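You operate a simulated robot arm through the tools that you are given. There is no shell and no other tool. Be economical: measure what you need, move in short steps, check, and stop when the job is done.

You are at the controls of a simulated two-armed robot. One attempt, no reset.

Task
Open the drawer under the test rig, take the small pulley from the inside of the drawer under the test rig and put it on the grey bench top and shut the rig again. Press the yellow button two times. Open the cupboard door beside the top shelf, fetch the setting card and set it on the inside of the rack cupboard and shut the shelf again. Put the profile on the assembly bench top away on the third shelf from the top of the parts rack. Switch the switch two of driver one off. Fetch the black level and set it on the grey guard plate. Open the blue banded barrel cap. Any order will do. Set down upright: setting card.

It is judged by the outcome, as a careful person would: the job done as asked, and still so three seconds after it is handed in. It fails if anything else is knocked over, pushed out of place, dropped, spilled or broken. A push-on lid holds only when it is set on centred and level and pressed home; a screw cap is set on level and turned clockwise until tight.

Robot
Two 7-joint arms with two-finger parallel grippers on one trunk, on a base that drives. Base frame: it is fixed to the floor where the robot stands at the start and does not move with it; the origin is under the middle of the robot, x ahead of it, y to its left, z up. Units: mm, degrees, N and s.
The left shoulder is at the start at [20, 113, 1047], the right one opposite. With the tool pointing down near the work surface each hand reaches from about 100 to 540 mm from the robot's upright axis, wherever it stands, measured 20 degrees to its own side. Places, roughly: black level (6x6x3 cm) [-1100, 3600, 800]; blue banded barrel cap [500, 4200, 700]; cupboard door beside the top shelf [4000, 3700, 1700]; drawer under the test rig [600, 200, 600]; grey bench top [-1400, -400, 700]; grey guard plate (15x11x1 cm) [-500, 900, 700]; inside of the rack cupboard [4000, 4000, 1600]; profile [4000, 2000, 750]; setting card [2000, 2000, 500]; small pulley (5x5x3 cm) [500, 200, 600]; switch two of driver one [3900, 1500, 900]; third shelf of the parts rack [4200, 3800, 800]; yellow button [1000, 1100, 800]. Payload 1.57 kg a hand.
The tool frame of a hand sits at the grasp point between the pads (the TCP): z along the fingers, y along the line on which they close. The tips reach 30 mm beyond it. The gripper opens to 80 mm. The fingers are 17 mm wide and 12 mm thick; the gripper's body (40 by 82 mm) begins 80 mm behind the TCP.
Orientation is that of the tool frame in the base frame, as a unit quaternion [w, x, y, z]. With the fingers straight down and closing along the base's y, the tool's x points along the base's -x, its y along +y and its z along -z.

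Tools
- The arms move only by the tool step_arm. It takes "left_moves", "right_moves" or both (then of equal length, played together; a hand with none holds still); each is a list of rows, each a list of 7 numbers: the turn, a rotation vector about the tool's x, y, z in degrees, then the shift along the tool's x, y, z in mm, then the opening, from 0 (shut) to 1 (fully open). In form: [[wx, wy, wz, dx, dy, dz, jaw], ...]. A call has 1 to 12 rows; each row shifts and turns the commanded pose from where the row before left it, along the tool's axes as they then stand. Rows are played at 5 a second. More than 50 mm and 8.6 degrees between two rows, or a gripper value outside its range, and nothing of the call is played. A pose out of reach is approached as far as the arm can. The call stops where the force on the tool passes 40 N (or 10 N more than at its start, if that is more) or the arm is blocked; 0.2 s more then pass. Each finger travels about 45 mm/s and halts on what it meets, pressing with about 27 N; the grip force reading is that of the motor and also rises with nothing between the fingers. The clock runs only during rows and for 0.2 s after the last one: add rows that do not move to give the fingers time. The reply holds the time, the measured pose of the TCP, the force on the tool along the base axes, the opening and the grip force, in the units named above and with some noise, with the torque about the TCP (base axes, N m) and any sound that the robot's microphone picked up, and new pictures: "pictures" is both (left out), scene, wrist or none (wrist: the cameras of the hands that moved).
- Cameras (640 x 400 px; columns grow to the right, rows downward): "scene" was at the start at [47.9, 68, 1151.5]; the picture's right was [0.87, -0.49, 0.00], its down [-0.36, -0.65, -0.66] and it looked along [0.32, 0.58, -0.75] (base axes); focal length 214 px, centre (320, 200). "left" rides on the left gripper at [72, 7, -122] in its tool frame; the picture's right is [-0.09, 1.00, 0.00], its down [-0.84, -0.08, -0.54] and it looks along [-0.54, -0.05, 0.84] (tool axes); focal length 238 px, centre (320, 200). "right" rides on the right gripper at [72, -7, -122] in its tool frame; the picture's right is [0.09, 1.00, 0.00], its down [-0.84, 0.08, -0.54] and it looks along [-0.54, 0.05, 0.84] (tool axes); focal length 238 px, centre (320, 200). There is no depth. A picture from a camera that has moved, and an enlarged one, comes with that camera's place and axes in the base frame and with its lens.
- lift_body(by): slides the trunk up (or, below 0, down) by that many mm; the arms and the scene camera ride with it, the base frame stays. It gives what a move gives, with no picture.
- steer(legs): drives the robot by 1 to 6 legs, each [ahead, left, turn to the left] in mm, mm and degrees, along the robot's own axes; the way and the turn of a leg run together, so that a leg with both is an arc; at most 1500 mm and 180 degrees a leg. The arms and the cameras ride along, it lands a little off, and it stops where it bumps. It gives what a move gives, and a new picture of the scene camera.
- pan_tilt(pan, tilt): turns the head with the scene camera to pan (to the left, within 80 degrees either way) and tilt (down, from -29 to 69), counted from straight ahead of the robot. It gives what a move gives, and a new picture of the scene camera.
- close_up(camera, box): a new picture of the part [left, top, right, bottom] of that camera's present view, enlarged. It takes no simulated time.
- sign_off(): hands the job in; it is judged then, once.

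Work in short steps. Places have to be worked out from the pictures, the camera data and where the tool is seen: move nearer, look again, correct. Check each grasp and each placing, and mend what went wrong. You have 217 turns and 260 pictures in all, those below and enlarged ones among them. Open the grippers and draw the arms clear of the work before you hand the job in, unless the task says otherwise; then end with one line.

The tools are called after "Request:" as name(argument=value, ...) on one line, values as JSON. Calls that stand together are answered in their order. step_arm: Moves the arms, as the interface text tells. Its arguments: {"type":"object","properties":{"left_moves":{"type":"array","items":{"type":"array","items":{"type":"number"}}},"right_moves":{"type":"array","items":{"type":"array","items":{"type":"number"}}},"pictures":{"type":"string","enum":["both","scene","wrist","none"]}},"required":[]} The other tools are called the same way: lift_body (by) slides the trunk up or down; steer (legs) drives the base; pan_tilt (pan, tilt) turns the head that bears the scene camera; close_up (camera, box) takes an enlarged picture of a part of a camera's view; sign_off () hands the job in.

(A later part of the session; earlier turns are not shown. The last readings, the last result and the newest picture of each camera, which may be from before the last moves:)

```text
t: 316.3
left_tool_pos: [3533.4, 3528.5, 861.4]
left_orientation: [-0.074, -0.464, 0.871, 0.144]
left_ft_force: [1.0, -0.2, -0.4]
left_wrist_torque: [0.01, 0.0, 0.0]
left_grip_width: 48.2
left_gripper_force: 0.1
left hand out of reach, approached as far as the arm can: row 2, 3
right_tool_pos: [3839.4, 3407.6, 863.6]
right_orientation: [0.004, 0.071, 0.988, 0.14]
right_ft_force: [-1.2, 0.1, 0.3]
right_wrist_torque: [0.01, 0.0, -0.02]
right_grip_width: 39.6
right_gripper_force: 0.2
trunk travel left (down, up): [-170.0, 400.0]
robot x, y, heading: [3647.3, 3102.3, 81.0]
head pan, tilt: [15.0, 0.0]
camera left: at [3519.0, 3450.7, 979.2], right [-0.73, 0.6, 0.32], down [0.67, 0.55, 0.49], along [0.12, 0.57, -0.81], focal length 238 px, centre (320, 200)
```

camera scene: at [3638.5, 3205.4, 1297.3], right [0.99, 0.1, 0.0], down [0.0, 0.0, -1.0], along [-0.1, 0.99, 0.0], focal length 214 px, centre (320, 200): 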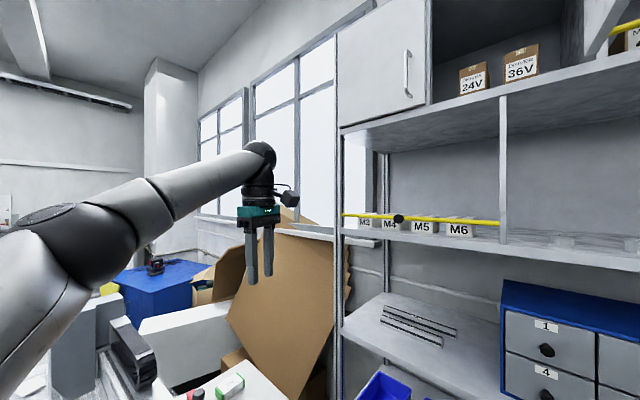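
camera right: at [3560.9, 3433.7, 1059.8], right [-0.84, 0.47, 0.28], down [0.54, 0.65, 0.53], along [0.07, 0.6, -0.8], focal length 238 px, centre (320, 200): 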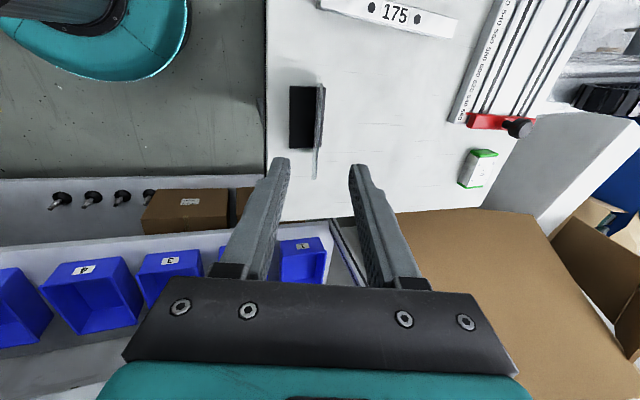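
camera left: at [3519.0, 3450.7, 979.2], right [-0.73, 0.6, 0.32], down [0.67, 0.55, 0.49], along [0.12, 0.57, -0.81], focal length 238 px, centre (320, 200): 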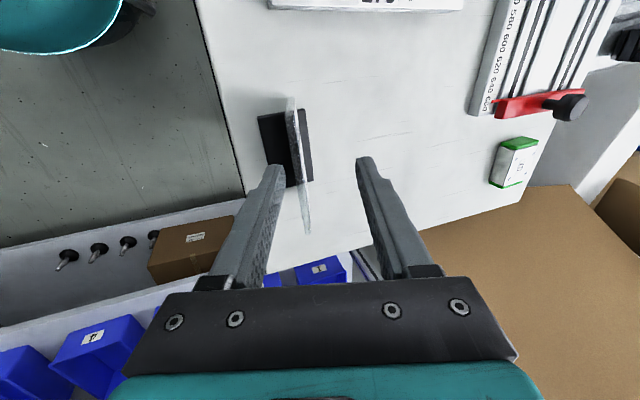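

I'm near the arm's reach limit, so I lift slightly, drive 35 mm ahead, and re-align.

Request:
step_arm(left_moves=[[0, 0, 0, 0, 0, -20, 0.6]], pictures="none")

Request:
steer(legs=[[40, 0, 0]])

```text
t: 316.7
left_tool_pos: [3538.7, 3526.1, 879.2]
left_orientation: [-0.075, -0.463, 0.871, 0.144]
left_ft_force: [-0.8, 0.0, 0.3]
left_wrist_torque: [0.02, -0.02, -0.01]
left_grip_width: 48.1
left_gripper_force: 0.1
right_tool_pos: [3839.0, 3406.4, 863.7]
right_orientation: [0.004, 0.071, 0.988, 0.14]
right_ft_force: [0.4, -0.1, -0.4]
right_wrist_torque: [0.0, -0.01, 0.01]
right_grip_width: 39.9
right_gripper_force: 0.1
trunk travel left (down, up): [-170.0, 400.0]
robot x, y, heading: [3651.6, 3107.3, 81.1]
head pan, tilt: [15.0, 0.0]
```

```text
t: 317.6
left_tool_pos: [3545.3, 3565.9, 879.6]
left_orientation: [-0.076, -0.463, 0.871, 0.143]
left_ft_force: [0.4, 0.1, -0.9]
left_wrist_torque: [0.0, 0.01, 0.01]
left_grip_width: 48.0
left_gripper_force: 0.1
right_tool_pos: [3844.1, 3447.5, 861.9]
right_orientation: [0.004, 0.071, 0.988, 0.139]
right_ft_force: [-0.2, 0.3, 0.3]
right_wrist_torque: [-0.02, -0.06, -0.01]
right_grip_width: 40.0
right_gripper_force: 0.1
trunk travel left (down, up): [-170.0, 400.0]
robot x, y, heading: [3650.3, 3149.4, 81.1]
head pan, tilt: [15.0, 0.0]
camera scene: at [3645.1, 3246.4, 1297.3], right [0.99, 0.1, 0.0], down [0.0, 0.0, -1.0], along [-0.1, 0.99, 0.0], focal length 214 px, centre (320, 200)
```

scene: 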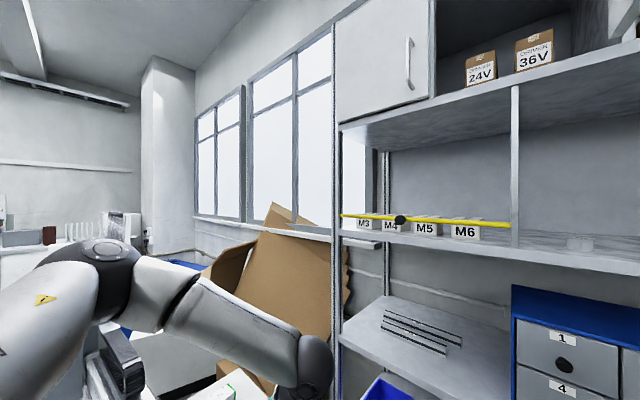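

I correct by (+30, -28) and advance 45 mm, then check alignment.

Request:
step_arm(left_moves=[[0, 0, 0, 30, -28, 0, 0.6], [0, 0, 0, 0, 0, 25, 0.6], [0, 0, 0, 0, 0, 20, 0.5]], pictures="wrist")

```text
t: 318.4
left_tool_pos: [3530.5, 3530.8, 834.0]
left_orientation: [-0.073, -0.464, 0.871, 0.144]
left_ft_force: [-1.1, 0.4, 0.3]
left_wrist_torque: [-0.01, -0.01, -0.03]
left_grip_width: 40.0
left_gripper_force: 0.0
left hand out of reach, approached as far as the arm can: row 2, 3
right_tool_pos: [3845.2, 3447.5, 862.5]
right_orientation: [0.004, 0.07, 0.988, 0.139]
right_ft_force: [-0.1, 0.1, -0.3]
right_wrist_torque: [0.01, 0.02, 0.01]
right_grip_width: 39.8
right_gripper_force: 0.2
trunk travel left (down, up): [-170.0, 400.0]
robot x, y, heading: [3651.1, 3146.5, 81.0]
head pan, tilt: [15.0, 0.0]
camera left: at [3516.7, 3452.6, 952.5], right [-0.73, 0.6, 0.32], down [0.67, 0.55, 0.49], along [0.12, 0.57, -0.81], focal length 238 px, centre (320, 200)
```

left: 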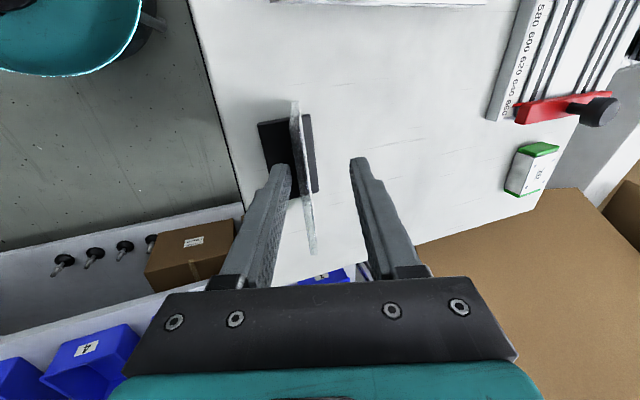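

The limit seems to come from working low relative to the shoulder. I raise the hand 100 mm and lower the trunk 100 mm.

Request:
step_arm(left_moves=[[0, 0, 0, 0, 16, -47, 0.5], [0, 0, 0, 0, 16, -47, 0.5], [0, 0, 0, 0, 6, -18, 0.5]], pictures="none")

Request:
lift_body(by=-120)

```text
t: 319.2
left_tool_pos: [3527.0, 3534.8, 954.0]
left_orientation: [-0.075, -0.464, 0.871, 0.144]
left_ft_force: [-0.3, 0.6, -0.2]
left_wrist_torque: [0.0, 0.0, -0.02]
left_grip_width: 39.9
left_gripper_force: 0.2
right_tool_pos: [3845.7, 3448.2, 863.1]
right_orientation: [0.004, 0.071, 0.988, 0.14]
right_ft_force: [0.0, 0.0, 0.1]
right_wrist_torque: [0.02, -0.02, 0.0]
right_grip_width: 39.9
right_gripper_force: 0.0
trunk travel left (down, up): [-170.0, 400.0]
robot x, y, heading: [3651.6, 3144.4, 81.1]
head pan, tilt: [15.0, 0.0]
```

```text
t: 320.4
left_tool_pos: [3529.8, 3535.6, 849.8]
left_orientation: [-0.072, -0.463, 0.871, 0.149]
left_ft_force: [-1.9, -5.5, 17.1]
left_wrist_torque: [-0.32, -0.05, -0.04]
left_grip_width: 36.4
left_gripper_force: 0.0
right_tool_pos: [3845.2, 3446.6, 754.7]
right_orientation: [0.005, 0.071, 0.988, 0.14]
right_ft_force: [-0.7, -1.1, 0.1]
right_wrist_torque: [-0.01, 0.03, 0.0]
right_grip_width: 39.9
right_gripper_force: 0.0
trunk travel left (down, up): [-61.0, 509.0]
robot x, y, heading: [3655.3, 3145.4, 81.2]
head pan, tilt: [15.0, 0.0]
stopped: the force on the tool passed its limit at 53 N (the readings are from after the stop); the commanded pose is now the measured one
```

A finger touched the plate's top edge. I lift 20 mm at once and look.

Request:
step_arm(left_moves=[[0, 0, 0, 0, 6, -19, 0.6]], pictures="wrist")

```text
t: 320.8
left_tool_pos: [3530.2, 3535.3, 868.6]
left_orientation: [-0.072, -0.464, 0.87, 0.148]
left_ft_force: [-0.1, 0.0, 0.1]
left_wrist_torque: [0.02, 0.01, -0.02]
left_grip_width: 47.7
left_gripper_force: 0.1
right_tool_pos: [3845.3, 3448.6, 754.8]
right_orientation: [0.004, 0.071, 0.988, 0.14]
right_ft_force: [0.3, -0.7, -0.7]
right_wrist_torque: [-0.04, 0.0, 0.03]
right_grip_width: 39.9
right_gripper_force: 0.0
trunk travel left (down, up): [-61.0, 509.0]
robot x, y, heading: [3653.6, 3145.3, 81.0]
head pan, tilt: [15.0, 0.0]
camera left: at [3515.9, 3456.3, 985.2], right [-0.73, 0.6, 0.32], down [0.67, 0.55, 0.5], along [0.12, 0.58, -0.81], focal length 238 px, centre (320, 200)
```

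left: 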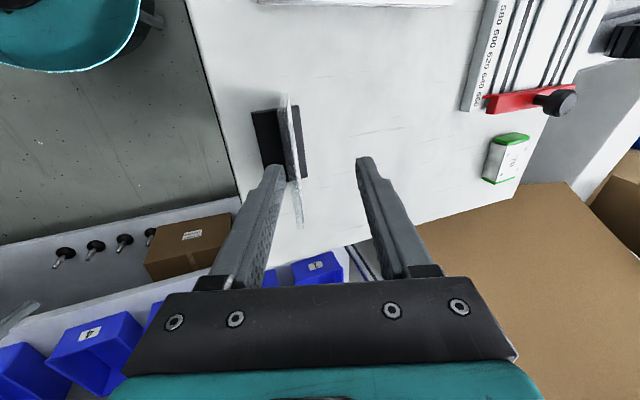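

The card still stands. I shift -19 mm toward the plate plane and advance 45 mm.

Request:
step_arm(left_moves=[[0, 0, 0, -3, -20, 0, 0.6], [0, 0, 0, 0, 0, 15, 0.6], [0, 0, 0, 0, 0, 15, 0.6], [0, 0, 0, 0, 0, 12, 0.5]], pictures="wrist")

```text
t: 321.8
left_tool_pos: [3536.8, 3535.5, 823.1]
left_orientation: [-0.071, -0.464, 0.87, 0.148]
left_ft_force: [0.2, 0.5, -0.4]
left_wrist_torque: [-0.01, 0.03, -0.03]
left_grip_width: 39.9
left_gripper_force: 0.1
right_tool_pos: [3846.2, 3447.2, 754.6]
right_orientation: [0.004, 0.07, 0.988, 0.138]
right_ft_force: [-0.2, 1.1, -0.7]
right_wrist_torque: [0.01, 0.01, -0.01]
right_grip_width: 39.8
right_gripper_force: 0.2
trunk travel left (down, up): [-61.0, 509.0]
robot x, y, heading: [3651.7, 3147.9, 80.9]
head pan, tilt: [15.0, 0.0]
camera left: at [3523.6, 3456.1, 939.7], right [-0.73, 0.6, 0.32], down [0.67, 0.55, 0.5], along [0.12, 0.58, -0.8], focal length 238 px, centre (320, 200)
```

left: 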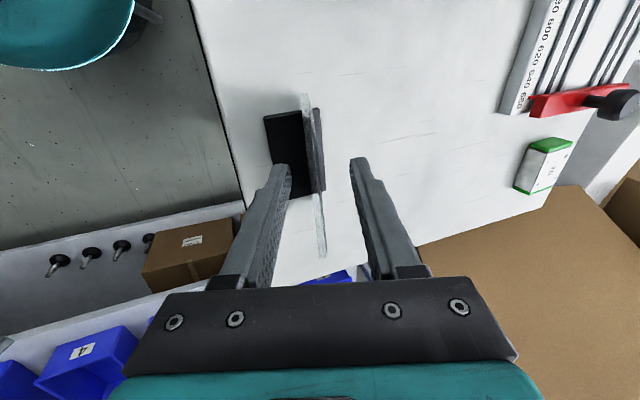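

Now within reach, and the plate is between the fingers. I nudge -5 mm, go 19 mm deeper and close.

Request:
step_arm(left_moves=[[0, 0, 0, 0, -5, 10, 0.5], [0, 0, 0, 0, 0, 9, 0.4], [0, 0, 0, 0, 0, 0, 0], [0, 0, 0, 0, 0, 0, 0], [0, 0, 0, 0, 0, 0, 0], [0, 0, 0, 0, 10, -30, 0], [0, 0, 0, 0, 13, -40, 0]], pictures="wrist")

```text
t: 323.4
left_tool_pos: [3538.6, 3535.1, 877.9]
left_orientation: [-0.072, -0.463, 0.871, 0.147]
left_ft_force: [1.0, 0.0, -0.8]
left_wrist_torque: [0.0, 0.01, 0.05]
left_grip_width: 5.2
left_gripper_force: 25.7
right_tool_pos: [3845.1, 3448.0, 755.2]
right_orientation: [0.004, 0.071, 0.988, 0.139]
right_ft_force: [0.1, 0.3, -0.3]
right_wrist_torque: [0.01, -0.03, 0.0]
right_grip_width: 40.0
right_gripper_force: 0.0
trunk travel left (down, up): [-61.0, 509.0]
robot x, y, heading: [3650.8, 3146.5, 80.8]
head pan, tilt: [15.0, 0.0]
camera left: at [3524.2, 3456.4, 994.5], right [-0.73, 0.6, 0.32], down [0.67, 0.55, 0.5], along [0.12, 0.58, -0.81], focal length 238 px, centre (320, 200)
```

left: 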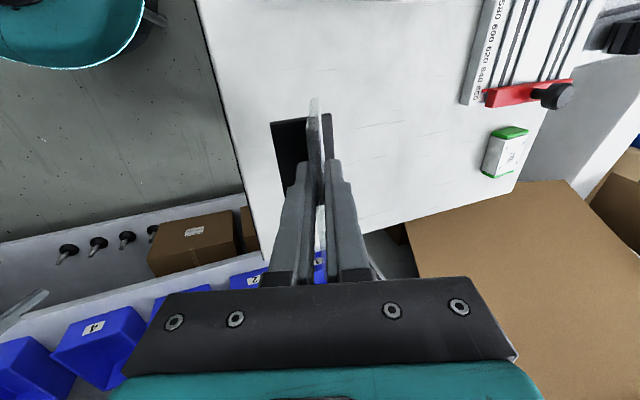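

The card is held by the left hand. I raise the trunk fully and turn back to the rack; then the right hand will push the door wider for clearance.

Request:
lift_body(by=509)

Request:
steer(legs=[[0, 0, -27.2]])

Request:
pan_tilt(pan=-8, tilt=8)

```text
refused: 509 is not a number from -400 to 400
```

```text
t: 325.2
left_tool_pos: [3732.1, 3544.1, 876.6]
left_orientation: [-0.034, -0.241, 0.956, 0.161]
left_ft_force: [-0.1, 0.5, -0.6]
left_wrist_torque: [-0.02, 0.03, 0.02]
left_grip_width: 5.5
left_gripper_force: 25.6
right_tool_pos: [3963.9, 3323.3, 753.9]
right_orientation: [0.037, 0.305, 0.942, 0.135]
right_ft_force: [-1.1, 0.2, -0.4]
right_wrist_torque: [-0.02, 0.01, 0.04]
right_grip_width: 40.0
right_gripper_force: 0.1
trunk travel left (down, up): [-61.0, 509.0]
robot x, y, heading: [3654.8, 3149.8, 53.3]
head pan, tilt: [15.0, 0.0]
camera scene: at [3692.1, 3238.2, 1188.6], right [0.93, -0.37, 0.0], down [0.0, 0.0, -1.0], along [0.37, 0.93, 0.0], focal length 214 px, centre (320, 200)
```

scene: 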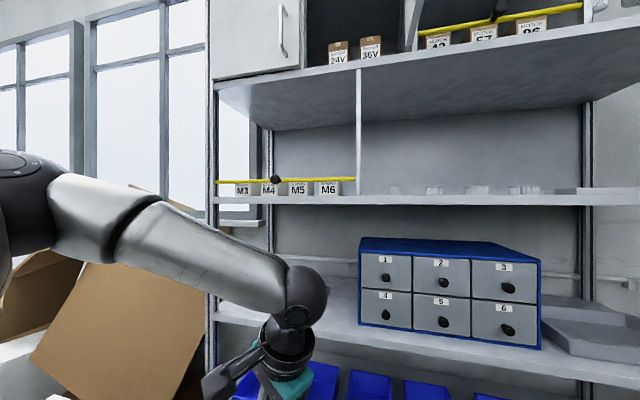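

```text
t: 326.1
left_tool_pos: [3732.3, 3544.9, 876.6]
left_orientation: [-0.035, -0.241, 0.957, 0.16]
left_ft_force: [0.2, -1.3, -0.5]
left_wrist_torque: [-0.04, -0.02, 0.02]
left_grip_width: 5.5
left_gripper_force: 26.0
right_tool_pos: [3962.7, 3324.5, 754.1]
right_orientation: [0.037, 0.306, 0.942, 0.134]
right_ft_force: [-0.1, 0.0, -0.4]
right_wrist_torque: [0.02, 0.0, -0.03]
right_grip_width: 40.2
right_gripper_force: 0.2
trunk travel left (down, up): [-61.0, 509.0]
robot x, y, heading: [3650.9, 3146.6, 53.4]
head pan, tilt: [-8.0, 8.0]
camera scene: at [3723.9, 3220.4, 1175.9], right [0.71, -0.7, 0.0], down [-0.1, -0.1, -0.99], along [0.7, 0.7, -0.14], focal length 214 px, centre (320, 200)
```

scene: 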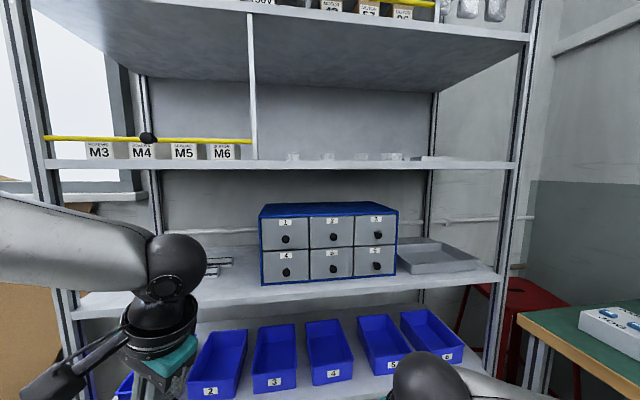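

Lift in two steps.

Request:
lift_body(by=400)

Request:
lift_body(by=109)

Request:
pan_tilt(pan=0, tilt=5)

```text
t: 329.9
left_tool_pos: [3731.9, 3544.1, 1277.7]
left_orientation: [-0.034, -0.241, 0.956, 0.161]
left_ft_force: [-0.6, -0.1, -0.3]
left_wrist_torque: [0.01, 0.0, 0.0]
left_grip_width: 5.6
left_gripper_force: 25.5
right_tool_pos: [3963.1, 3324.1, 1154.8]
right_orientation: [0.037, 0.306, 0.942, 0.134]
right_ft_force: [-0.2, -0.5, -0.2]
right_wrist_torque: [-0.02, 0.01, 0.01]
right_grip_width: 40.1
right_gripper_force: 0.2
trunk travel left (down, up): [-461.0, 109.0]
robot x, y, heading: [3653.3, 3148.5, 53.3]
head pan, tilt: [-8.0, 8.0]
```

```text
t: 331.3
left_tool_pos: [3732.7, 3545.4, 1384.6]
left_orientation: [-0.034, -0.242, 0.956, 0.161]
left_ft_force: [-1.0, 0.0, 0.1]
left_wrist_torque: [0.01, -0.03, -0.01]
left_grip_width: 5.2
left_gripper_force: 25.6
right_tool_pos: [3963.8, 3324.0, 1261.6]
right_orientation: [0.037, 0.304, 0.942, 0.134]
right_ft_force: [1.2, 0.7, 1.0]
right_wrist_torque: [-0.01, -0.02, 0.01]
right_grip_width: 39.9
right_gripper_force: 0.0
trunk travel left (down, up): [-570.0, 0.0]
robot x, y, heading: [3653.6, 3146.4, 53.3]
head pan, tilt: [-8.0, 8.0]
```

```text
t: 332.0
left_tool_pos: [3732.2, 3544.7, 1385.9]
left_orientation: [-0.033, -0.241, 0.956, 0.161]
left_ft_force: [0.6, -0.2, -0.7]
left_wrist_torque: [0.01, 0.0, 0.01]
left_grip_width: 5.6
left_gripper_force: 25.5
right_tool_pos: [3962.7, 3323.8, 1262.2]
right_orientation: [0.037, 0.305, 0.942, 0.134]
right_ft_force: [1.1, -0.3, 0.0]
right_wrist_torque: [-0.02, -0.01, 0.04]
right_grip_width: 40.0
right_gripper_force: 0.1
trunk travel left (down, up): [-570.0, 0.0]
robot x, y, heading: [3649.5, 3144.8, 53.3]
head pan, tilt: [0.0, 5.0]
camera scene: at [3713.8, 3228.2, 1689.4], right [0.8, -0.6, 0.0], down [-0.05, -0.07, -1.0], along [0.6, 0.8, -0.09], focal length 214 px, centre (320, 200)
```

scene: 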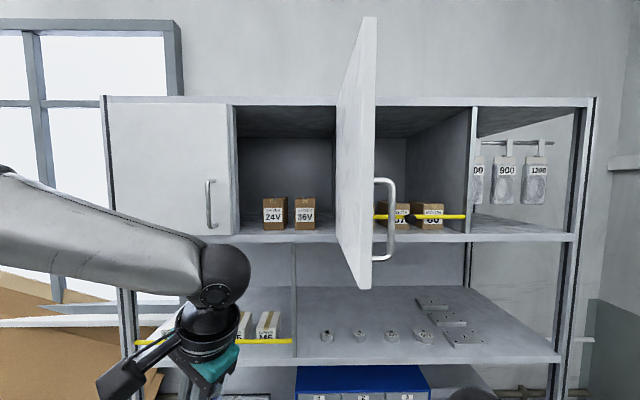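

The view is clear: interior spans l≈-864…-1127, with two boxes set back about 80 mm behind the front, so the card fits in front of them. I lower the right hand out of the way and yaw the card with the left so it stands parallel to the front.

Request:
step_arm(left_moves=[[0, -2.5, 7.7, 0, 0, 0, 0], [0, -2.5, 7.7, 0, 0, 0, 0], [0, -2.5, 7.7, 0, 0, 0, 0], [0, -2.5, 7.7, 0, 0, 0, 0], [0, -2.5, 7.7, 0, 0, 0, 0], [0, -2.5, 7.7, 0, 0, 0, 0], [0, -2.5, 7.7, 0, 0, 0, 0], [0, -2.5, 7.7, 0, 0, 0, 0]], right_moves=[[0, 0, 0, 0, -21.5, 37, 0.5], [0, 0, 0, 0, -21.5, 37, 0.5], [0, 0, 0, 0, -21.5, 37, 0.5], [0, 0, 0, 0, -21.5, 37, 0.5], [0, 0, 0, 0, -21.5, 37, 0.5], [0, 0, 0, 0, -21.5, 37, 0.5], [0, 0, 0, 0, 0, 0, 0.5], [0, 0, 0, 0, 0, 0, 0.5]], pictures="scene")

```text
t: 333.8
left_tool_pos: [3732.3, 3544.3, 1385.9]
left_orientation: [0.049, 0.311, 0.936, 0.158]
left_ft_force: [-0.7, -0.6, -0.9]
left_wrist_torque: [0.0, -0.04, 0.01]
left_grip_width: 5.6
left_gripper_force: 25.6
right_tool_pos: [3921.4, 3275.7, 1011.8]
right_orientation: [0.037, 0.305, 0.942, 0.135]
right_ft_force: [-0.3, 0.4, 0.2]
right_wrist_torque: [0.01, 0.0, -0.01]
right_grip_width: 40.1
right_gripper_force: 0.1
trunk travel left (down, up): [-570.0, 0.0]
robot x, y, heading: [3650.9, 3146.0, 53.3]
head pan, tilt: [0.0, 5.0]
camera scene: at [3713.2, 3228.2, 1689.4], right [0.8, -0.6, 0.0], down [-0.05, -0.07, -1.0], along [0.6, 0.8, -0.09], focal length 214 px, centre (320, 200)
```

scene: 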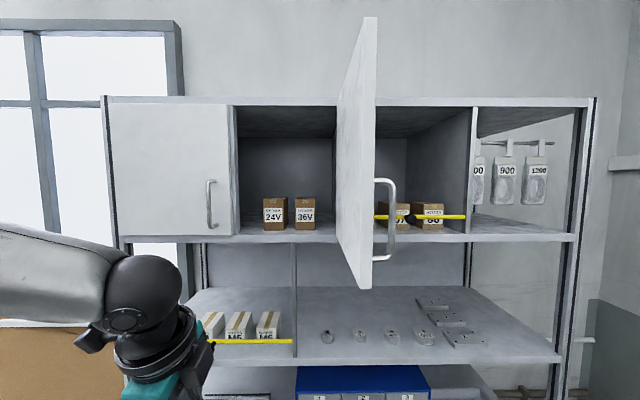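

Orientation is right (plate facing the cupboard, lean toward me). I raise the card above the shelf lip, pan the head away from the door edge, and drive forward.

Request:
step_arm(left_moves=[[0, 0, 0, 0, 14.7, -42.5, 0], [0, 0, 0, 0, 14.7, -42.5, 0], [0, 0, 0, 0, 14.7, -42.5, 0], [0, 0, 0, 0, 14.7, -42.5, 0], [0, 0, 0, 0, 14.7, -42.5, 0], [0, 0, 0, 0, 14.7, -42.5, 0], [0, 0, 0, -43, 0, 0, 0], [0, 0, 0, -44, 0, 0, 0]], pictures="none")

Request:
pan_tilt(pan=45, tilt=10)

```text
t: 335.6
left_tool_pos: [3777.8, 3501.4, 1649.6]
left_orientation: [0.048, 0.309, 0.937, 0.159]
left_ft_force: [-0.5, -0.5, -1.0]
left_wrist_torque: [0.01, 0.0, 0.01]
left_grip_width: 5.3
left_gripper_force: 25.5
left hand out of reach, approached as far as the arm can: row 8
right_tool_pos: [3920.1, 3275.1, 1013.0]
right_orientation: [0.037, 0.305, 0.942, 0.135]
right_ft_force: [-0.3, 0.5, 0.8]
right_wrist_torque: [0.0, -0.05, 0.02]
right_grip_width: 40.3
right_gripper_force: 0.0
trunk travel left (down, up): [-570.0, 0.0]
robot x, y, heading: [3650.8, 3145.1, 53.6]
head pan, tilt: [0.0, 5.0]
```

```text
t: 336.7
left_tool_pos: [3780.2, 3500.5, 1648.8]
left_orientation: [0.048, 0.309, 0.937, 0.157]
left_ft_force: [0.4, 0.1, -0.9]
left_wrist_torque: [0.0, 0.01, 0.01]
left_grip_width: 5.3
left_gripper_force: 25.3
right_tool_pos: [3922.3, 3274.7, 1012.5]
right_orientation: [0.037, 0.305, 0.942, 0.135]
right_ft_force: [-0.7, 0.2, 0.9]
right_wrist_torque: [0.0, 0.0, -0.01]
right_grip_width: 39.9
right_gripper_force: 0.1
trunk travel left (down, up): [-570.0, 0.0]
robot x, y, heading: [3652.3, 3145.3, 53.4]
head pan, tilt: [45.0, 10.0]
camera scene: at [3645.4, 3246.5, 1681.3], right [0.99, 0.14, 0.0], down [0.02, -0.17, -0.98], along [-0.14, 0.97, -0.17], focal length 214 px, centre (320, 200)
```

scene: 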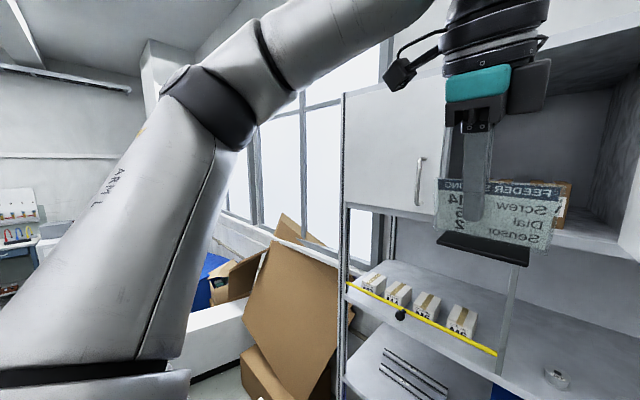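

The card hangs level with its base down. It is well placed laterally, so I drive 250 mm forward and look.

Request:
steer(legs=[[245, 0, 0]])

```text
t: 338.5
left_tool_pos: [3920.4, 3688.6, 1649.3]
left_orientation: [0.047, 0.311, 0.936, 0.158]
left_ft_force: [0.3, -0.7, -0.5]
left_wrist_torque: [-0.05, 0.03, 0.0]
left_grip_width: 5.6
left_gripper_force: 25.4
right_tool_pos: [4062.2, 3462.1, 1012.6]
right_orientation: [0.036, 0.305, 0.942, 0.134]
right_ft_force: [0.1, 0.4, 0.2]
right_wrist_torque: [0.0, -0.02, -0.04]
right_grip_width: 40.0
right_gripper_force: 0.1
trunk travel left (down, up): [-570.0, 0.0]
robot x, y, heading: [3790.9, 3339.3, 53.0]
head pan, tilt: [45.0, 10.0]
camera scene: at [3785.8, 3434.4, 1681.3], right [0.99, 0.14, 0.0], down [0.02, -0.17, -0.98], along [-0.14, 0.97, -0.17], focal length 214 px, centre (320, 200)
```

scene: 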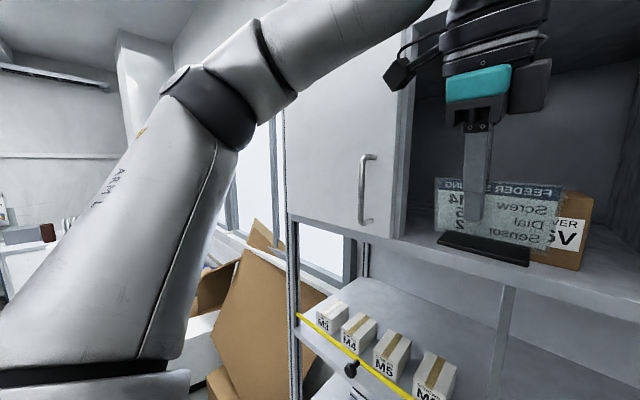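

I shift 20 mm right for camera clearance and move forward 60 mm with the arm.

Request:
step_arm(left_moves=[[0, 0, 0, -20, 0, 0, 0], [0, 0, 0, 0, 19, 6.5, 0], [0, 0, 0, 0, 19, 6.5, 0], [0, 0, 0, 0, 19, 6.5, 0]], pictures="both")

```text
t: 339.5
left_tool_pos: [3931.4, 3733.8, 1633.4]
left_orientation: [0.048, 0.311, 0.936, 0.157]
left_ft_force: [0.3, 0.2, -0.7]
left_wrist_torque: [-0.04, 0.02, 0.03]
left_grip_width: 5.4
left_gripper_force: 25.4
left hand out of reach, approached as far as the arm can: row 1, 2, 3, 4
right_tool_pos: [4062.6, 3463.9, 1011.5]
right_orientation: [0.037, 0.306, 0.942, 0.135]
right_ft_force: [0.6, -0.3, 0.4]
right_wrist_torque: [0.0, -0.01, 0.02]
right_grip_width: 39.7
right_gripper_force: 0.1
trunk travel left (down, up): [-570.0, 0.0]
robot x, y, heading: [3796.6, 3335.7, 53.1]
head pan, tilt: [45.0, 10.0]
camera scene: at [3786.1, 3435.5, 1681.2], right [0.99, 0.14, 0.0], down [0.02, -0.17, -0.98], along [-0.14, 0.97, -0.17], focal length 214 px, centre (320, 200)
camera left: at [3854.9, 3748.7, 1752.7], right [0.64, 0.7, 0.32], down [0.53, -0.7, 0.48], along [0.56, -0.14, -0.82], focal length 238 px, centre (320, 200)
```

scene: 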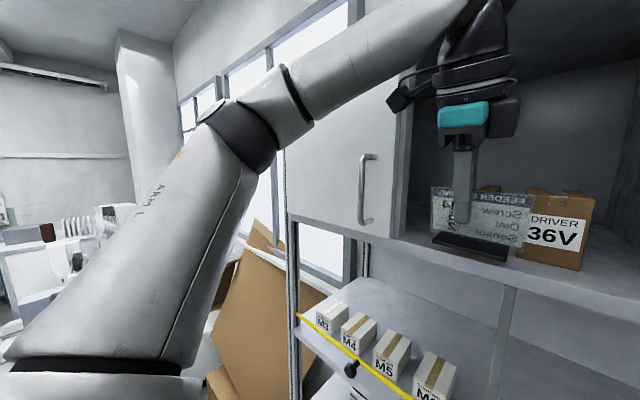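
left: 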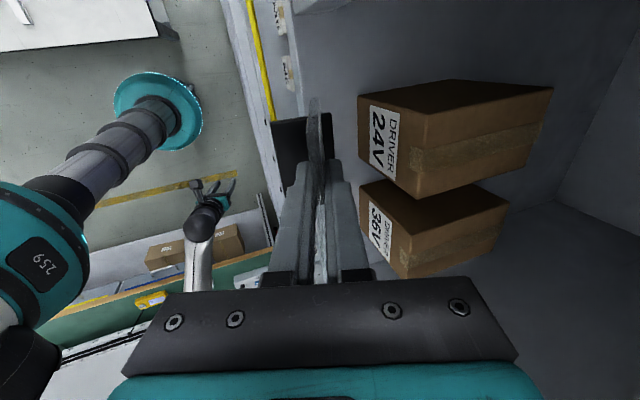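

The base is just at the shelf's front edge; I need ~45 mm more. I try moving forward while dropping slightly, which may be within reach.

Request:
step_arm(left_moves=[[0, 0, 0, -8, 12, 13, 0], [0, 0, 0, -8, 14, 9, 0], [0, 0, 0, 0, 19, 6.5, 0]], pictures="none")

```text
t: 340.3
left_tool_pos: [3941.7, 3758.2, 1614.0]
left_orientation: [0.049, 0.312, 0.935, 0.159]
left_ft_force: [-0.6, -5.2, 4.5]
left_wrist_torque: [0.49, 0.1, 0.36]
left_grip_width: 5.6
left_gripper_force: 25.4
left hand out of reach, approached as far as the arm can: row 1, 2, 3
right_tool_pos: [4061.4, 3460.9, 1013.2]
right_orientation: [0.036, 0.306, 0.942, 0.135]
right_ft_force: [0.5, 0.5, 0.2]
right_wrist_torque: [0.0, 0.01, -0.02]
right_grip_width: 40.2
right_gripper_force: 0.1
trunk travel left (down, up): [-570.0, 0.0]
robot x, y, heading: [3788.5, 3329.6, 53.2]
head pan, tilt: [45.0, 10.0]
```

There's slight contact now (about 7 N). I look at the card's base relative to the shelf.

Request:
close_up(camera="left", box=[180, 0, 500, 200])

Request:
close_up(camera="scene", box=[380, 140, 640, 300])

```text
2.00 times, centred on (340, 100) of left
camera zoom: at [3864.5, 3773.7, 1733.6], right [0.64, 0.7, 0.33], down [0.52, -0.7, 0.48], along [0.56, -0.14, -0.81], focal length 477 px, centre (280, 400)
```

zoom: 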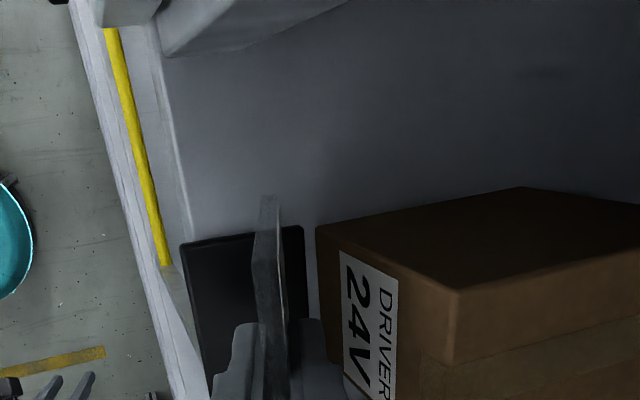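

```text
2.46 times, centred on (510, 220) of scene
camera zoom: at [3785.7, 3431.7, 1681.5], right [0.99, 0.14, 0.0], down [0.02, -0.17, -0.99], along [-0.14, 0.97, -0.17], focal length 528 px, centre (-148, 151)
```

zoom: 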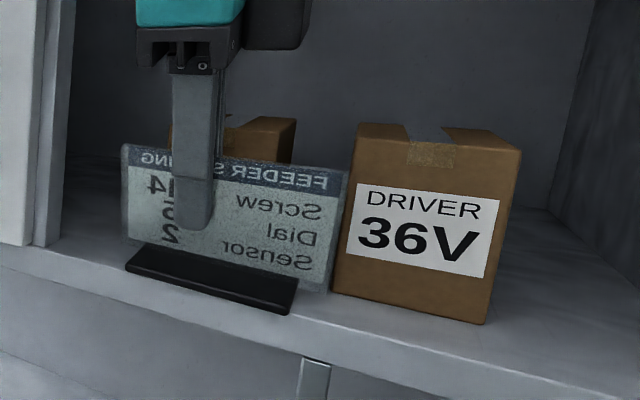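

The base's rear edge is right at the shelf lip and there is ~40 mm to the boxes. I drive 22 mm further forward.

Request:
steer(legs=[[24, 0, 0]])

Request:
close_up(camera="left", box=[180, 0, 500, 200])

```text
t: 341.2
left_tool_pos: [3951.9, 3768.3, 1616.4]
left_orientation: [0.047, 0.306, 0.937, 0.159]
left_ft_force: [-2.0, -10.1, -2.8]
left_wrist_torque: [1.28, -0.46, 0.94]
left_grip_width: 5.3
left_gripper_force: 25.8
right_tool_pos: [4073.2, 3476.4, 1013.6]
right_orientation: [0.038, 0.307, 0.941, 0.136]
right_ft_force: [0.4, -0.4, 0.9]
right_wrist_torque: [0.01, -0.01, -0.02]
right_grip_width: 40.2
right_gripper_force: 0.0
trunk travel left (down, up): [-570.0, 0.0]
robot x, y, heading: [3802.7, 3348.6, 53.1]
head pan, tilt: [45.0, 10.0]
stopped in leg 1: the robot was blocked; the commanded pose is now the measured one
camera scene: at [3797.1, 3446.9, 1681.5], right [0.99, 0.14, 0.0], down [0.03, -0.17, -0.99], along [-0.14, 0.98, -0.17], focal length 214 px, centre (320, 200)
```

scene: 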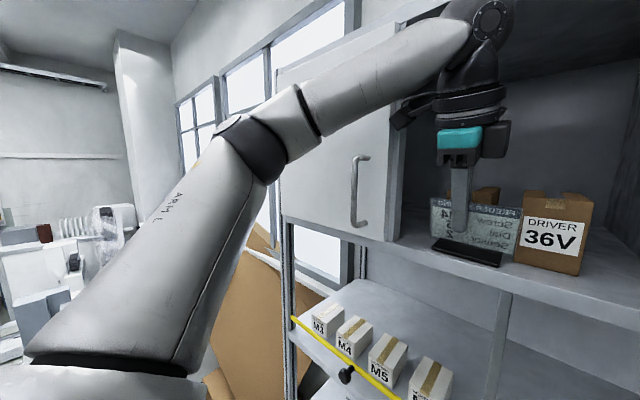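

```text
2.00 times, centred on (340, 100) of left
camera zoom: at [3875.8, 3784.1, 1734.7], right [0.63, 0.7, 0.32], down [0.53, -0.7, 0.48], along [0.56, -0.13, -0.82], focal length 477 px, centre (280, 400)
```

zoom: 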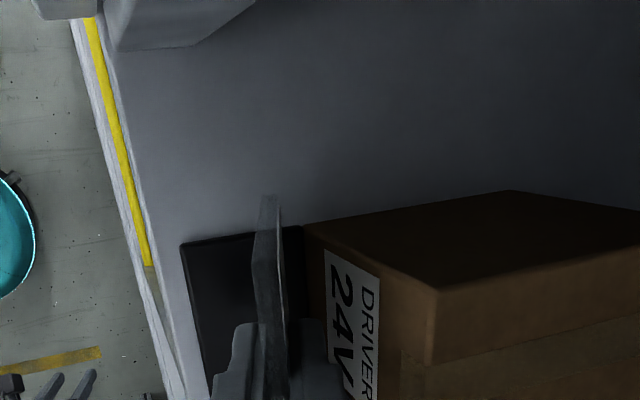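

The wrist camera likely nudges the left door's edge, so I shift 25 mm right. The base is now ~13 mm inside the lip; then I lower gently.

Request:
step_arm(left_moves=[[0, 0, 0, -12, 0, 0, 0], [0, 0, 0, -12, 1, 0, 0], [0, 0, 0, 0, -1, 3, 0], [0, 0, 0, 0, -1, 3, 0], [0, 0, 0, 0, -1, 3, 0]], pictures="wrist")

```text
t: 342.4
left_tool_pos: [3955.1, 3770.6, 1612.1]
left_orientation: [0.052, 0.305, 0.937, 0.163]
left_ft_force: [-3.3, -1.9, 35.8]
left_wrist_torque: [0.83, 0.09, 0.67]
left_grip_width: 5.6
left_gripper_force: 25.4
left hand out of reach, approached as far as the arm can: row 1, 2
right_tool_pos: [4073.8, 3476.2, 1015.6]
right_orientation: [0.039, 0.307, 0.941, 0.135]
right_ft_force: [-0.5, 0.2, -0.2]
right_wrist_torque: [0.01, 0.01, 0.03]
right_grip_width: 40.1
right_gripper_force: 0.0
trunk travel left (down, up): [-570.0, 0.0]
robot x, y, heading: [3805.3, 3348.9, 53.3]
head pan, tilt: [45.0, 10.0]
camera left: at [3875.9, 3784.2, 1729.5], right [0.63, 0.7, 0.34], down [0.53, -0.7, 0.48], along [0.57, -0.12, -0.81], focal length 238 px, centre (320, 200)
```

left: 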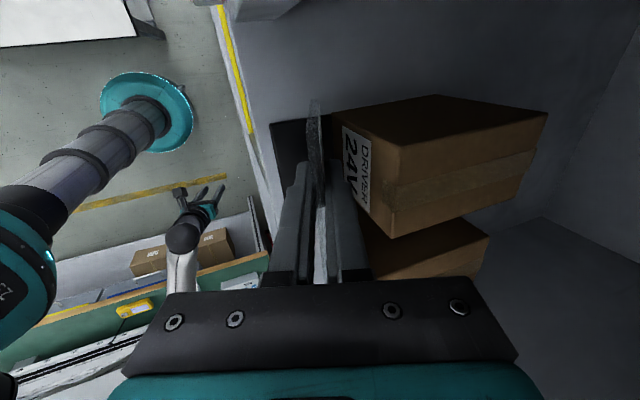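

The card stands on the cupboard floor (36 N). I ease off, open only slightly to spare the boxes, and withdraw along the plate.

Request:
step_arm(left_moves=[[0, 0, 0, 0, 0.6, -2, 0], [0, 0, 0, 0, 0, 0, 0.15], [0, 0, 0, 0, 0, 0, 0.16], [0, 0, 0, 0, 0, -10, 0.16], [0, 0, 0, 0, 0, -20, 0.16], [0, 0, 0, 0, 0, -20, 0.16], [0, 0, 0, 0, 0, -20, 0.16]], pictures="both")

```text
t: 344.0
left_tool_pos: [3925.5, 3755.0, 1667.3]
left_orientation: [0.047, 0.305, 0.938, 0.158]
left_ft_force: [0.0, -0.2, -0.5]
left_wrist_torque: [0.02, 0.02, 0.02]
left_grip_width: 12.8
left_gripper_force: 0.1
left hand out of reach, approached as far as the arm can: row 5, 6, 7
right_tool_pos: [4073.6, 3478.3, 1012.9]
right_orientation: [0.037, 0.306, 0.942, 0.134]
right_ft_force: [-0.2, 0.1, -0.1]
right_wrist_torque: [0.01, -0.01, 0.0]
right_grip_width: 40.2
right_gripper_force: 0.0
trunk travel left (down, up): [-570.0, 0.0]
robot x, y, heading: [3803.1, 3349.5, 53.0]
head pan, tilt: [45.0, 10.0]
camera scene: at [3797.2, 3451.1, 1681.3], right [0.99, 0.14, 0.0], down [0.03, -0.17, -0.98], along [-0.14, 0.97, -0.17], focal length 214 px, centre (320, 200)
camera left: at [3849.0, 3770.6, 1785.4], right [0.63, 0.71, 0.32], down [0.53, -0.69, 0.48], along [0.56, -0.13, -0.81], focal length 238 px, centre (320, 200)
```

scene: 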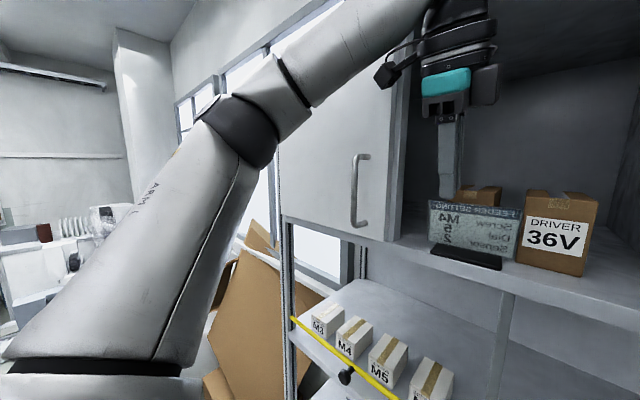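
left: 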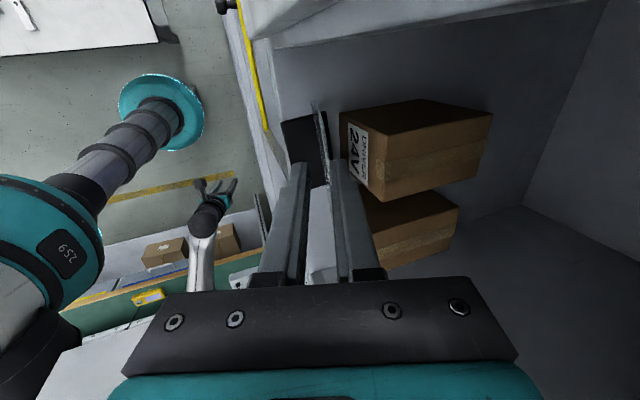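

The card stands upright in the cupboard. I back out and raise the right hand on the outer side of the door to push it shut.

Request:
steer(legs=[[-230, 0, 0.5]])

Request:
step_arm(right_moves=[[0, 0, 0, 0, 13, -43, 0], [0, 0, 0, 0, 13, -43, 0], [0, 0, 0, 0, 13, -43, 0], [0, 0, 0, 0, 13, -43, 0], [0, 0, 0, 0, 13, -43, 0], [0, 0, 0, 0, 13, -43, 0], [0, 0, 0, 0, 13, -43, 0], [0, 0, 0, 0, 13, -43, 0], [0, 0, 0, 0, 13, -43, 0], [0, 0, 0, 0, 13, -43, 0], [0, 0, 0, 0, 13, -43, 0], [0, 0, 0, 0, 13, -43, 0]], pictures="none")

Request:
pan_tilt(pan=-5, tilt=5)

```text
t: 345.7
left_tool_pos: [3788.1, 3572.4, 1666.8]
left_orientation: [0.046, 0.303, 0.938, 0.158]
left_ft_force: [0.4, -0.5, 0.4]
left_wrist_torque: [0.02, 0.0, 0.01]
left_grip_width: 12.7
left_gripper_force: 0.0
right_tool_pos: [3936.2, 3296.2, 1012.9]
right_orientation: [0.037, 0.304, 0.942, 0.135]
right_ft_force: [0.6, -0.3, -0.3]
right_wrist_torque: [-0.01, 0.02, -0.03]
right_grip_width: 39.9
right_gripper_force: 0.1
trunk travel left (down, up): [-570.0, 0.0]
robot x, y, heading: [3665.3, 3163.3, 53.5]
head pan, tilt: [45.0, 10.0]
camera scene: at [3660.1, 3265.8, 1681.3], right [0.99, 0.15, 0.0], down [0.03, -0.17, -0.98], along [-0.14, 0.97, -0.17], focal length 214 px, centre (320, 200)
```

scene: 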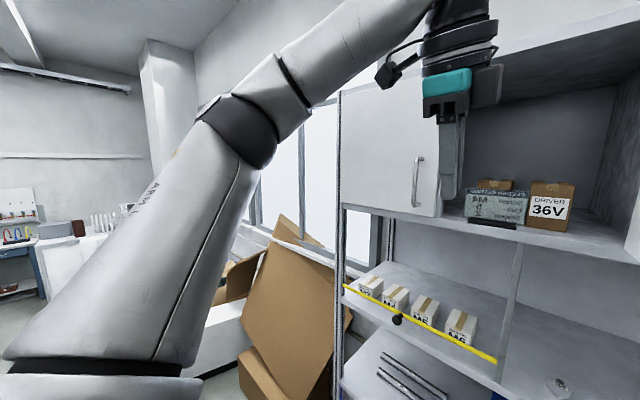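

```text
t: 348.3
left_tool_pos: [3787.5, 3569.8, 1665.7]
left_orientation: [0.047, 0.303, 0.939, 0.157]
left_ft_force: [-0.1, 1.0, -0.2]
left_wrist_torque: [0.03, -0.02, 0.01]
left_grip_width: 12.7
left_gripper_force: 0.1
right_tool_pos: [3959.4, 3322.5, 1542.0]
right_orientation: [0.037, 0.303, 0.943, 0.135]
right_ft_force: [0.7, -0.4, 0.0]
right_wrist_torque: [0.04, 0.02, -0.01]
right_grip_width: 0.0
right_gripper_force: 21.0
right hand out of reach, approached as far as the arm can: row 5, 6
trunk travel left (down, up): [-570.0, 0.0]
robot x, y, heading: [3666.9, 3164.3, 53.4]
head pan, tilt: [45.0, 10.0]
```

```text
t: 349.5
left_tool_pos: [3787.8, 3569.9, 1667.6]
left_orientation: [0.047, 0.303, 0.939, 0.157]
left_ft_force: [0.8, 0.0, 0.6]
left_wrist_torque: [-0.02, 0.01, -0.02]
left_grip_width: 12.6
left_gripper_force: 0.1
right_tool_pos: [3960.9, 3322.1, 1540.7]
right_orientation: [0.036, 0.305, 0.942, 0.134]
right_ft_force: [0.2, -0.2, 0.3]
right_wrist_torque: [0.0, 0.01, -0.02]
right_grip_width: 0.0
right_gripper_force: 21.0
trunk travel left (down, up): [-570.0, 0.0]
robot x, y, heading: [3666.8, 3163.1, 53.3]
head pan, tilt: [-5.0, 5.0]
camera scene: at [3734.9, 3242.9, 1689.4], right [0.75, -0.66, 0.0], down [-0.06, -0.07, -1.0], along [0.66, 0.75, -0.09], focal length 214 px, centre (320, 200)
```

scene: 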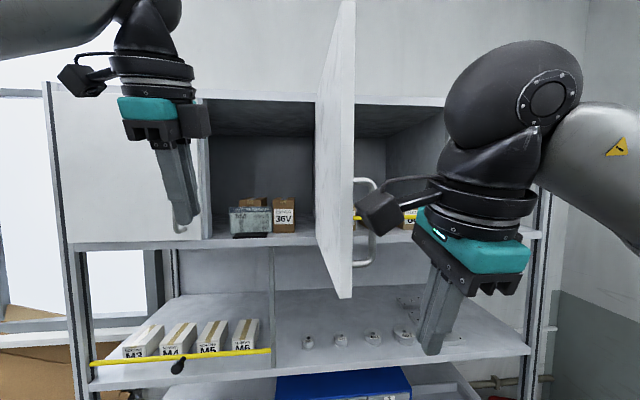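

The wrist camera would hit the door first, so I yaw the right hand 90° (camera backward, tips leaning left) and raise it a bit.

Request:
step_arm(right_moves=[[0, 2.4, -7.9, 0, 0, 0, 0], [0, 2.4, -7.9, 0, 0, 0, 0], [0, 2.4, -7.9, 0, 0, 0, 0], [0, 2.4, -7.9, 0, 0, 0, 0], [0, 2.4, -7.9, 0, 0, 0, 0], [0, 2.4, -7.9, 0, 0, 0, 0], [0, 2.4, -7.9, 0, 0, 0, 0], [0, 2.4, -7.9, 0, 0, 0, 0], [0, 2.4, -7.9, 0, 0, 0, 0], [0, 2.4, -7.9, 0, 0, 0, 0], [0, 2.2, -7.4, 0, 0, 0, 0], [0, 0, 0, 0, 14, -47, 0]], pictures="scene")

```text
t: 352.1
left_tool_pos: [3786.4, 3569.4, 1667.0]
left_orientation: [0.047, 0.303, 0.939, 0.158]
left_ft_force: [-0.2, 0.6, 0.0]
left_wrist_torque: [-0.03, -0.02, 0.03]
left_grip_width: 12.7
left_gripper_force: 0.0
right_tool_pos: [3959.2, 3324.9, 1591.8]
right_orientation: [-0.077, -0.454, 0.878, 0.134]
right_ft_force: [-0.6, 0.4, 0.4]
right_wrist_torque: [-0.03, -0.03, -0.05]
right_grip_width: 0.0
right_gripper_force: 21.7
trunk travel left (down, up): [-570.0, 0.0]
robot x, y, heading: [3665.8, 3168.8, 53.3]
head pan, tilt: [-5.0, 5.0]
camera scene: at [3733.3, 3242.3, 1689.5], right [0.75, -0.66, 0.0], down [-0.06, -0.06, -1.0], along [0.66, 0.75, -0.09], focal length 214 px, centre (320, 200)
```

scene: 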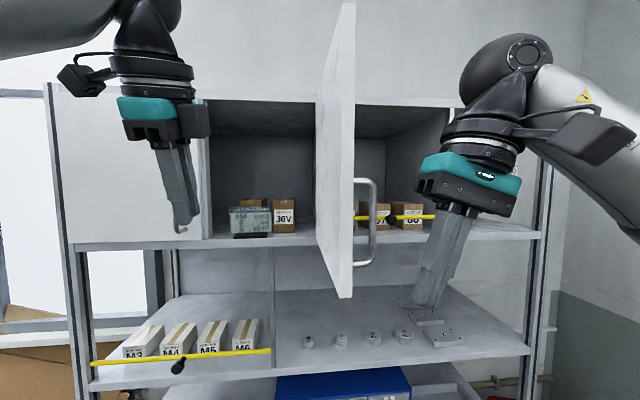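

I move forward beside the door's outer face and push it to the left along its arc.

Request:
step_arm(right_moves=[[0, 0, 0, -40, 0, 0, 0], [0, 0, 0, -40, 0, 0, 0], [0, 0, 0, 0, 38, 12, 0], [0, 0, 0, -3, 38, 12, 0], [0, 0, 0, -8, 38, 12, 0], [0, 0, 0, -12, 38, 12, 0], [0, 0, 0, -18, 36, 11, 0], [0, 0, 0, -24, 34, 11, 0]], pictures="scene")

```text
t: 353.8
left_tool_pos: [3780.6, 3581.9, 1664.8]
left_orientation: [0.046, 0.285, 0.944, 0.157]
left_ft_force: [0.9, 1.4, 0.1]
left_wrist_torque: [-0.07, -0.01, 0.0]
left_grip_width: 12.7
left_gripper_force: 0.0
right_tool_pos: [3874.8, 3535.7, 1588.4]
right_orientation: [-0.079, -0.454, 0.878, 0.127]
right_ft_force: [1.1, 1.5, -0.2]
right_wrist_torque: [-0.03, -0.03, 0.0]
right_grip_width: 0.0
right_gripper_force: 21.2
trunk travel left (down, up): [-570.0, 0.0]
robot x, y, heading: [3667.2, 3173.6, 53.4]
head pan, tilt: [-5.0, 5.0]
stopped in row 8 (left hand): the force on the tool passed its limit at 56 N (the readings are from after the stop); the commanded pose is now the measured one
camera scene: at [3733.9, 3244.3, 1689.3], right [0.75, -0.66, 0.0], down [-0.06, -0.07, -1.0], along [0.66, 0.75, -0.09], focal length 214 px, centre (320, 200)
```

scene: 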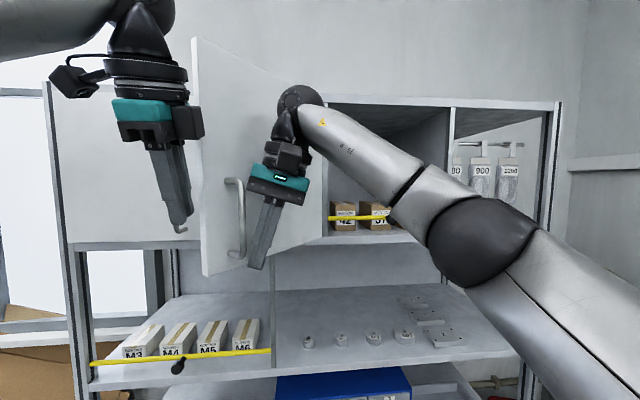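

The door, now about 35° open, touched the left hand. I draw the left hand back and to the left.

Request:
step_arm(left_moves=[[0, 0, 0, 25, -30, -10, 0.1], [0, 0, 0, 25, -30, -10, 0.1], [0, 0, 0, 25, -30, -10, 0.1], [0, 0, 0, 25, -30, -10, 0.1]], pictures="none")

Request:
step_arm(right_moves=[[0, 0, 0, -25, 26, 8, 0], [0, 0, 0, -30, 24, 8, 0], [0, 0, 0, -34, 20, 6, 0], [0, 0, 0, -38, 14, 4, 0], [0, 0, 0, -40, 8, 2, 0]], pictures="scene")

```text
t: 354.8
left_tool_pos: [3629.8, 3530.8, 1667.7]
left_orientation: [0.046, 0.286, 0.944, 0.157]
left_ft_force: [-0.5, 0.7, -0.7]
left_wrist_torque: [-0.01, -0.01, 0.03]
left_grip_width: 7.9
left_gripper_force: 0.0
right_tool_pos: [3873.1, 3534.0, 1589.8]
right_orientation: [-0.077, -0.455, 0.878, 0.127]
right_ft_force: [-0.2, 0.5, 0.5]
right_wrist_torque: [-0.01, -0.06, -0.03]
right_grip_width: 0.3
right_gripper_force: 21.3
trunk travel left (down, up): [-570.0, 0.0]
robot x, y, heading: [3667.4, 3166.9, 53.5]
head pan, tilt: [-5.0, 5.0]
```

```text
t: 356.0
left_tool_pos: [3634.3, 3530.3, 1668.1]
left_orientation: [0.046, 0.285, 0.945, 0.156]
left_ft_force: [0.7, -0.2, 0.1]
left_wrist_torque: [0.0, 0.02, 0.0]
left_grip_width: 8.0
left_gripper_force: 0.0
right_tool_pos: [3885.7, 3609.0, 1545.5]
right_orientation: [-0.077, -0.454, 0.878, 0.128]
right_ft_force: [0.0, -0.6, 0.4]
right_wrist_torque: [0.02, 0.05, -0.02]
right_grip_width: 0.0
right_gripper_force: 21.4
right hand out of reach, approached as far as the arm can: row 2, 3, 4, 5
trunk travel left (down, up): [-570.0, 0.0]
robot x, y, heading: [3665.0, 3168.1, 53.7]
head pan, tilt: [-5.0, 5.0]
camera scene: at [3736.6, 3242.3, 1689.3], right [0.75, -0.66, 0.0], down [-0.06, -0.07, -1.0], along [0.66, 0.75, -0.09], focal length 214 px, centre (320, 200)
```

scene: 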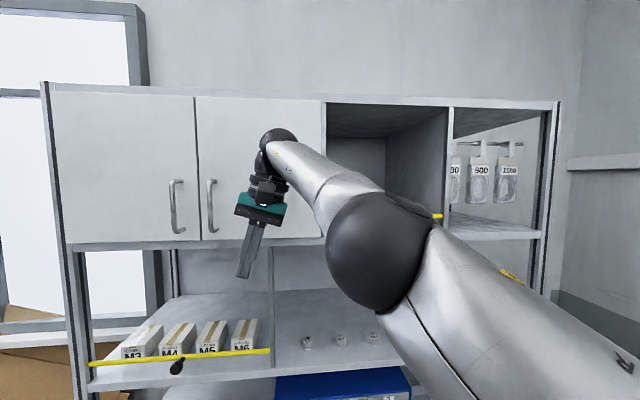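

The door appears shut. I zoom to verify.

Request:
close_up(camera="scene", box=[130, 70, 350, 260])

```text
2.11 times, centred on (240, 165) of scene
camera zoom: at [3736.6, 3242.3, 1689.3], right [0.75, -0.66, 0.0], down [-0.06, -0.07, -1.0], along [0.66, 0.75, -0.09], focal length 452 px, centre (488, 274)
```

zoom: 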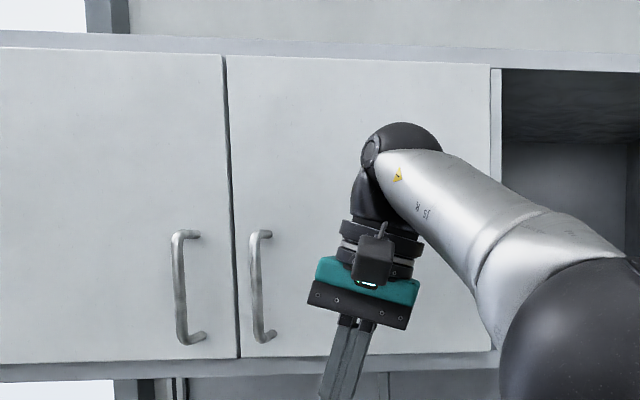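

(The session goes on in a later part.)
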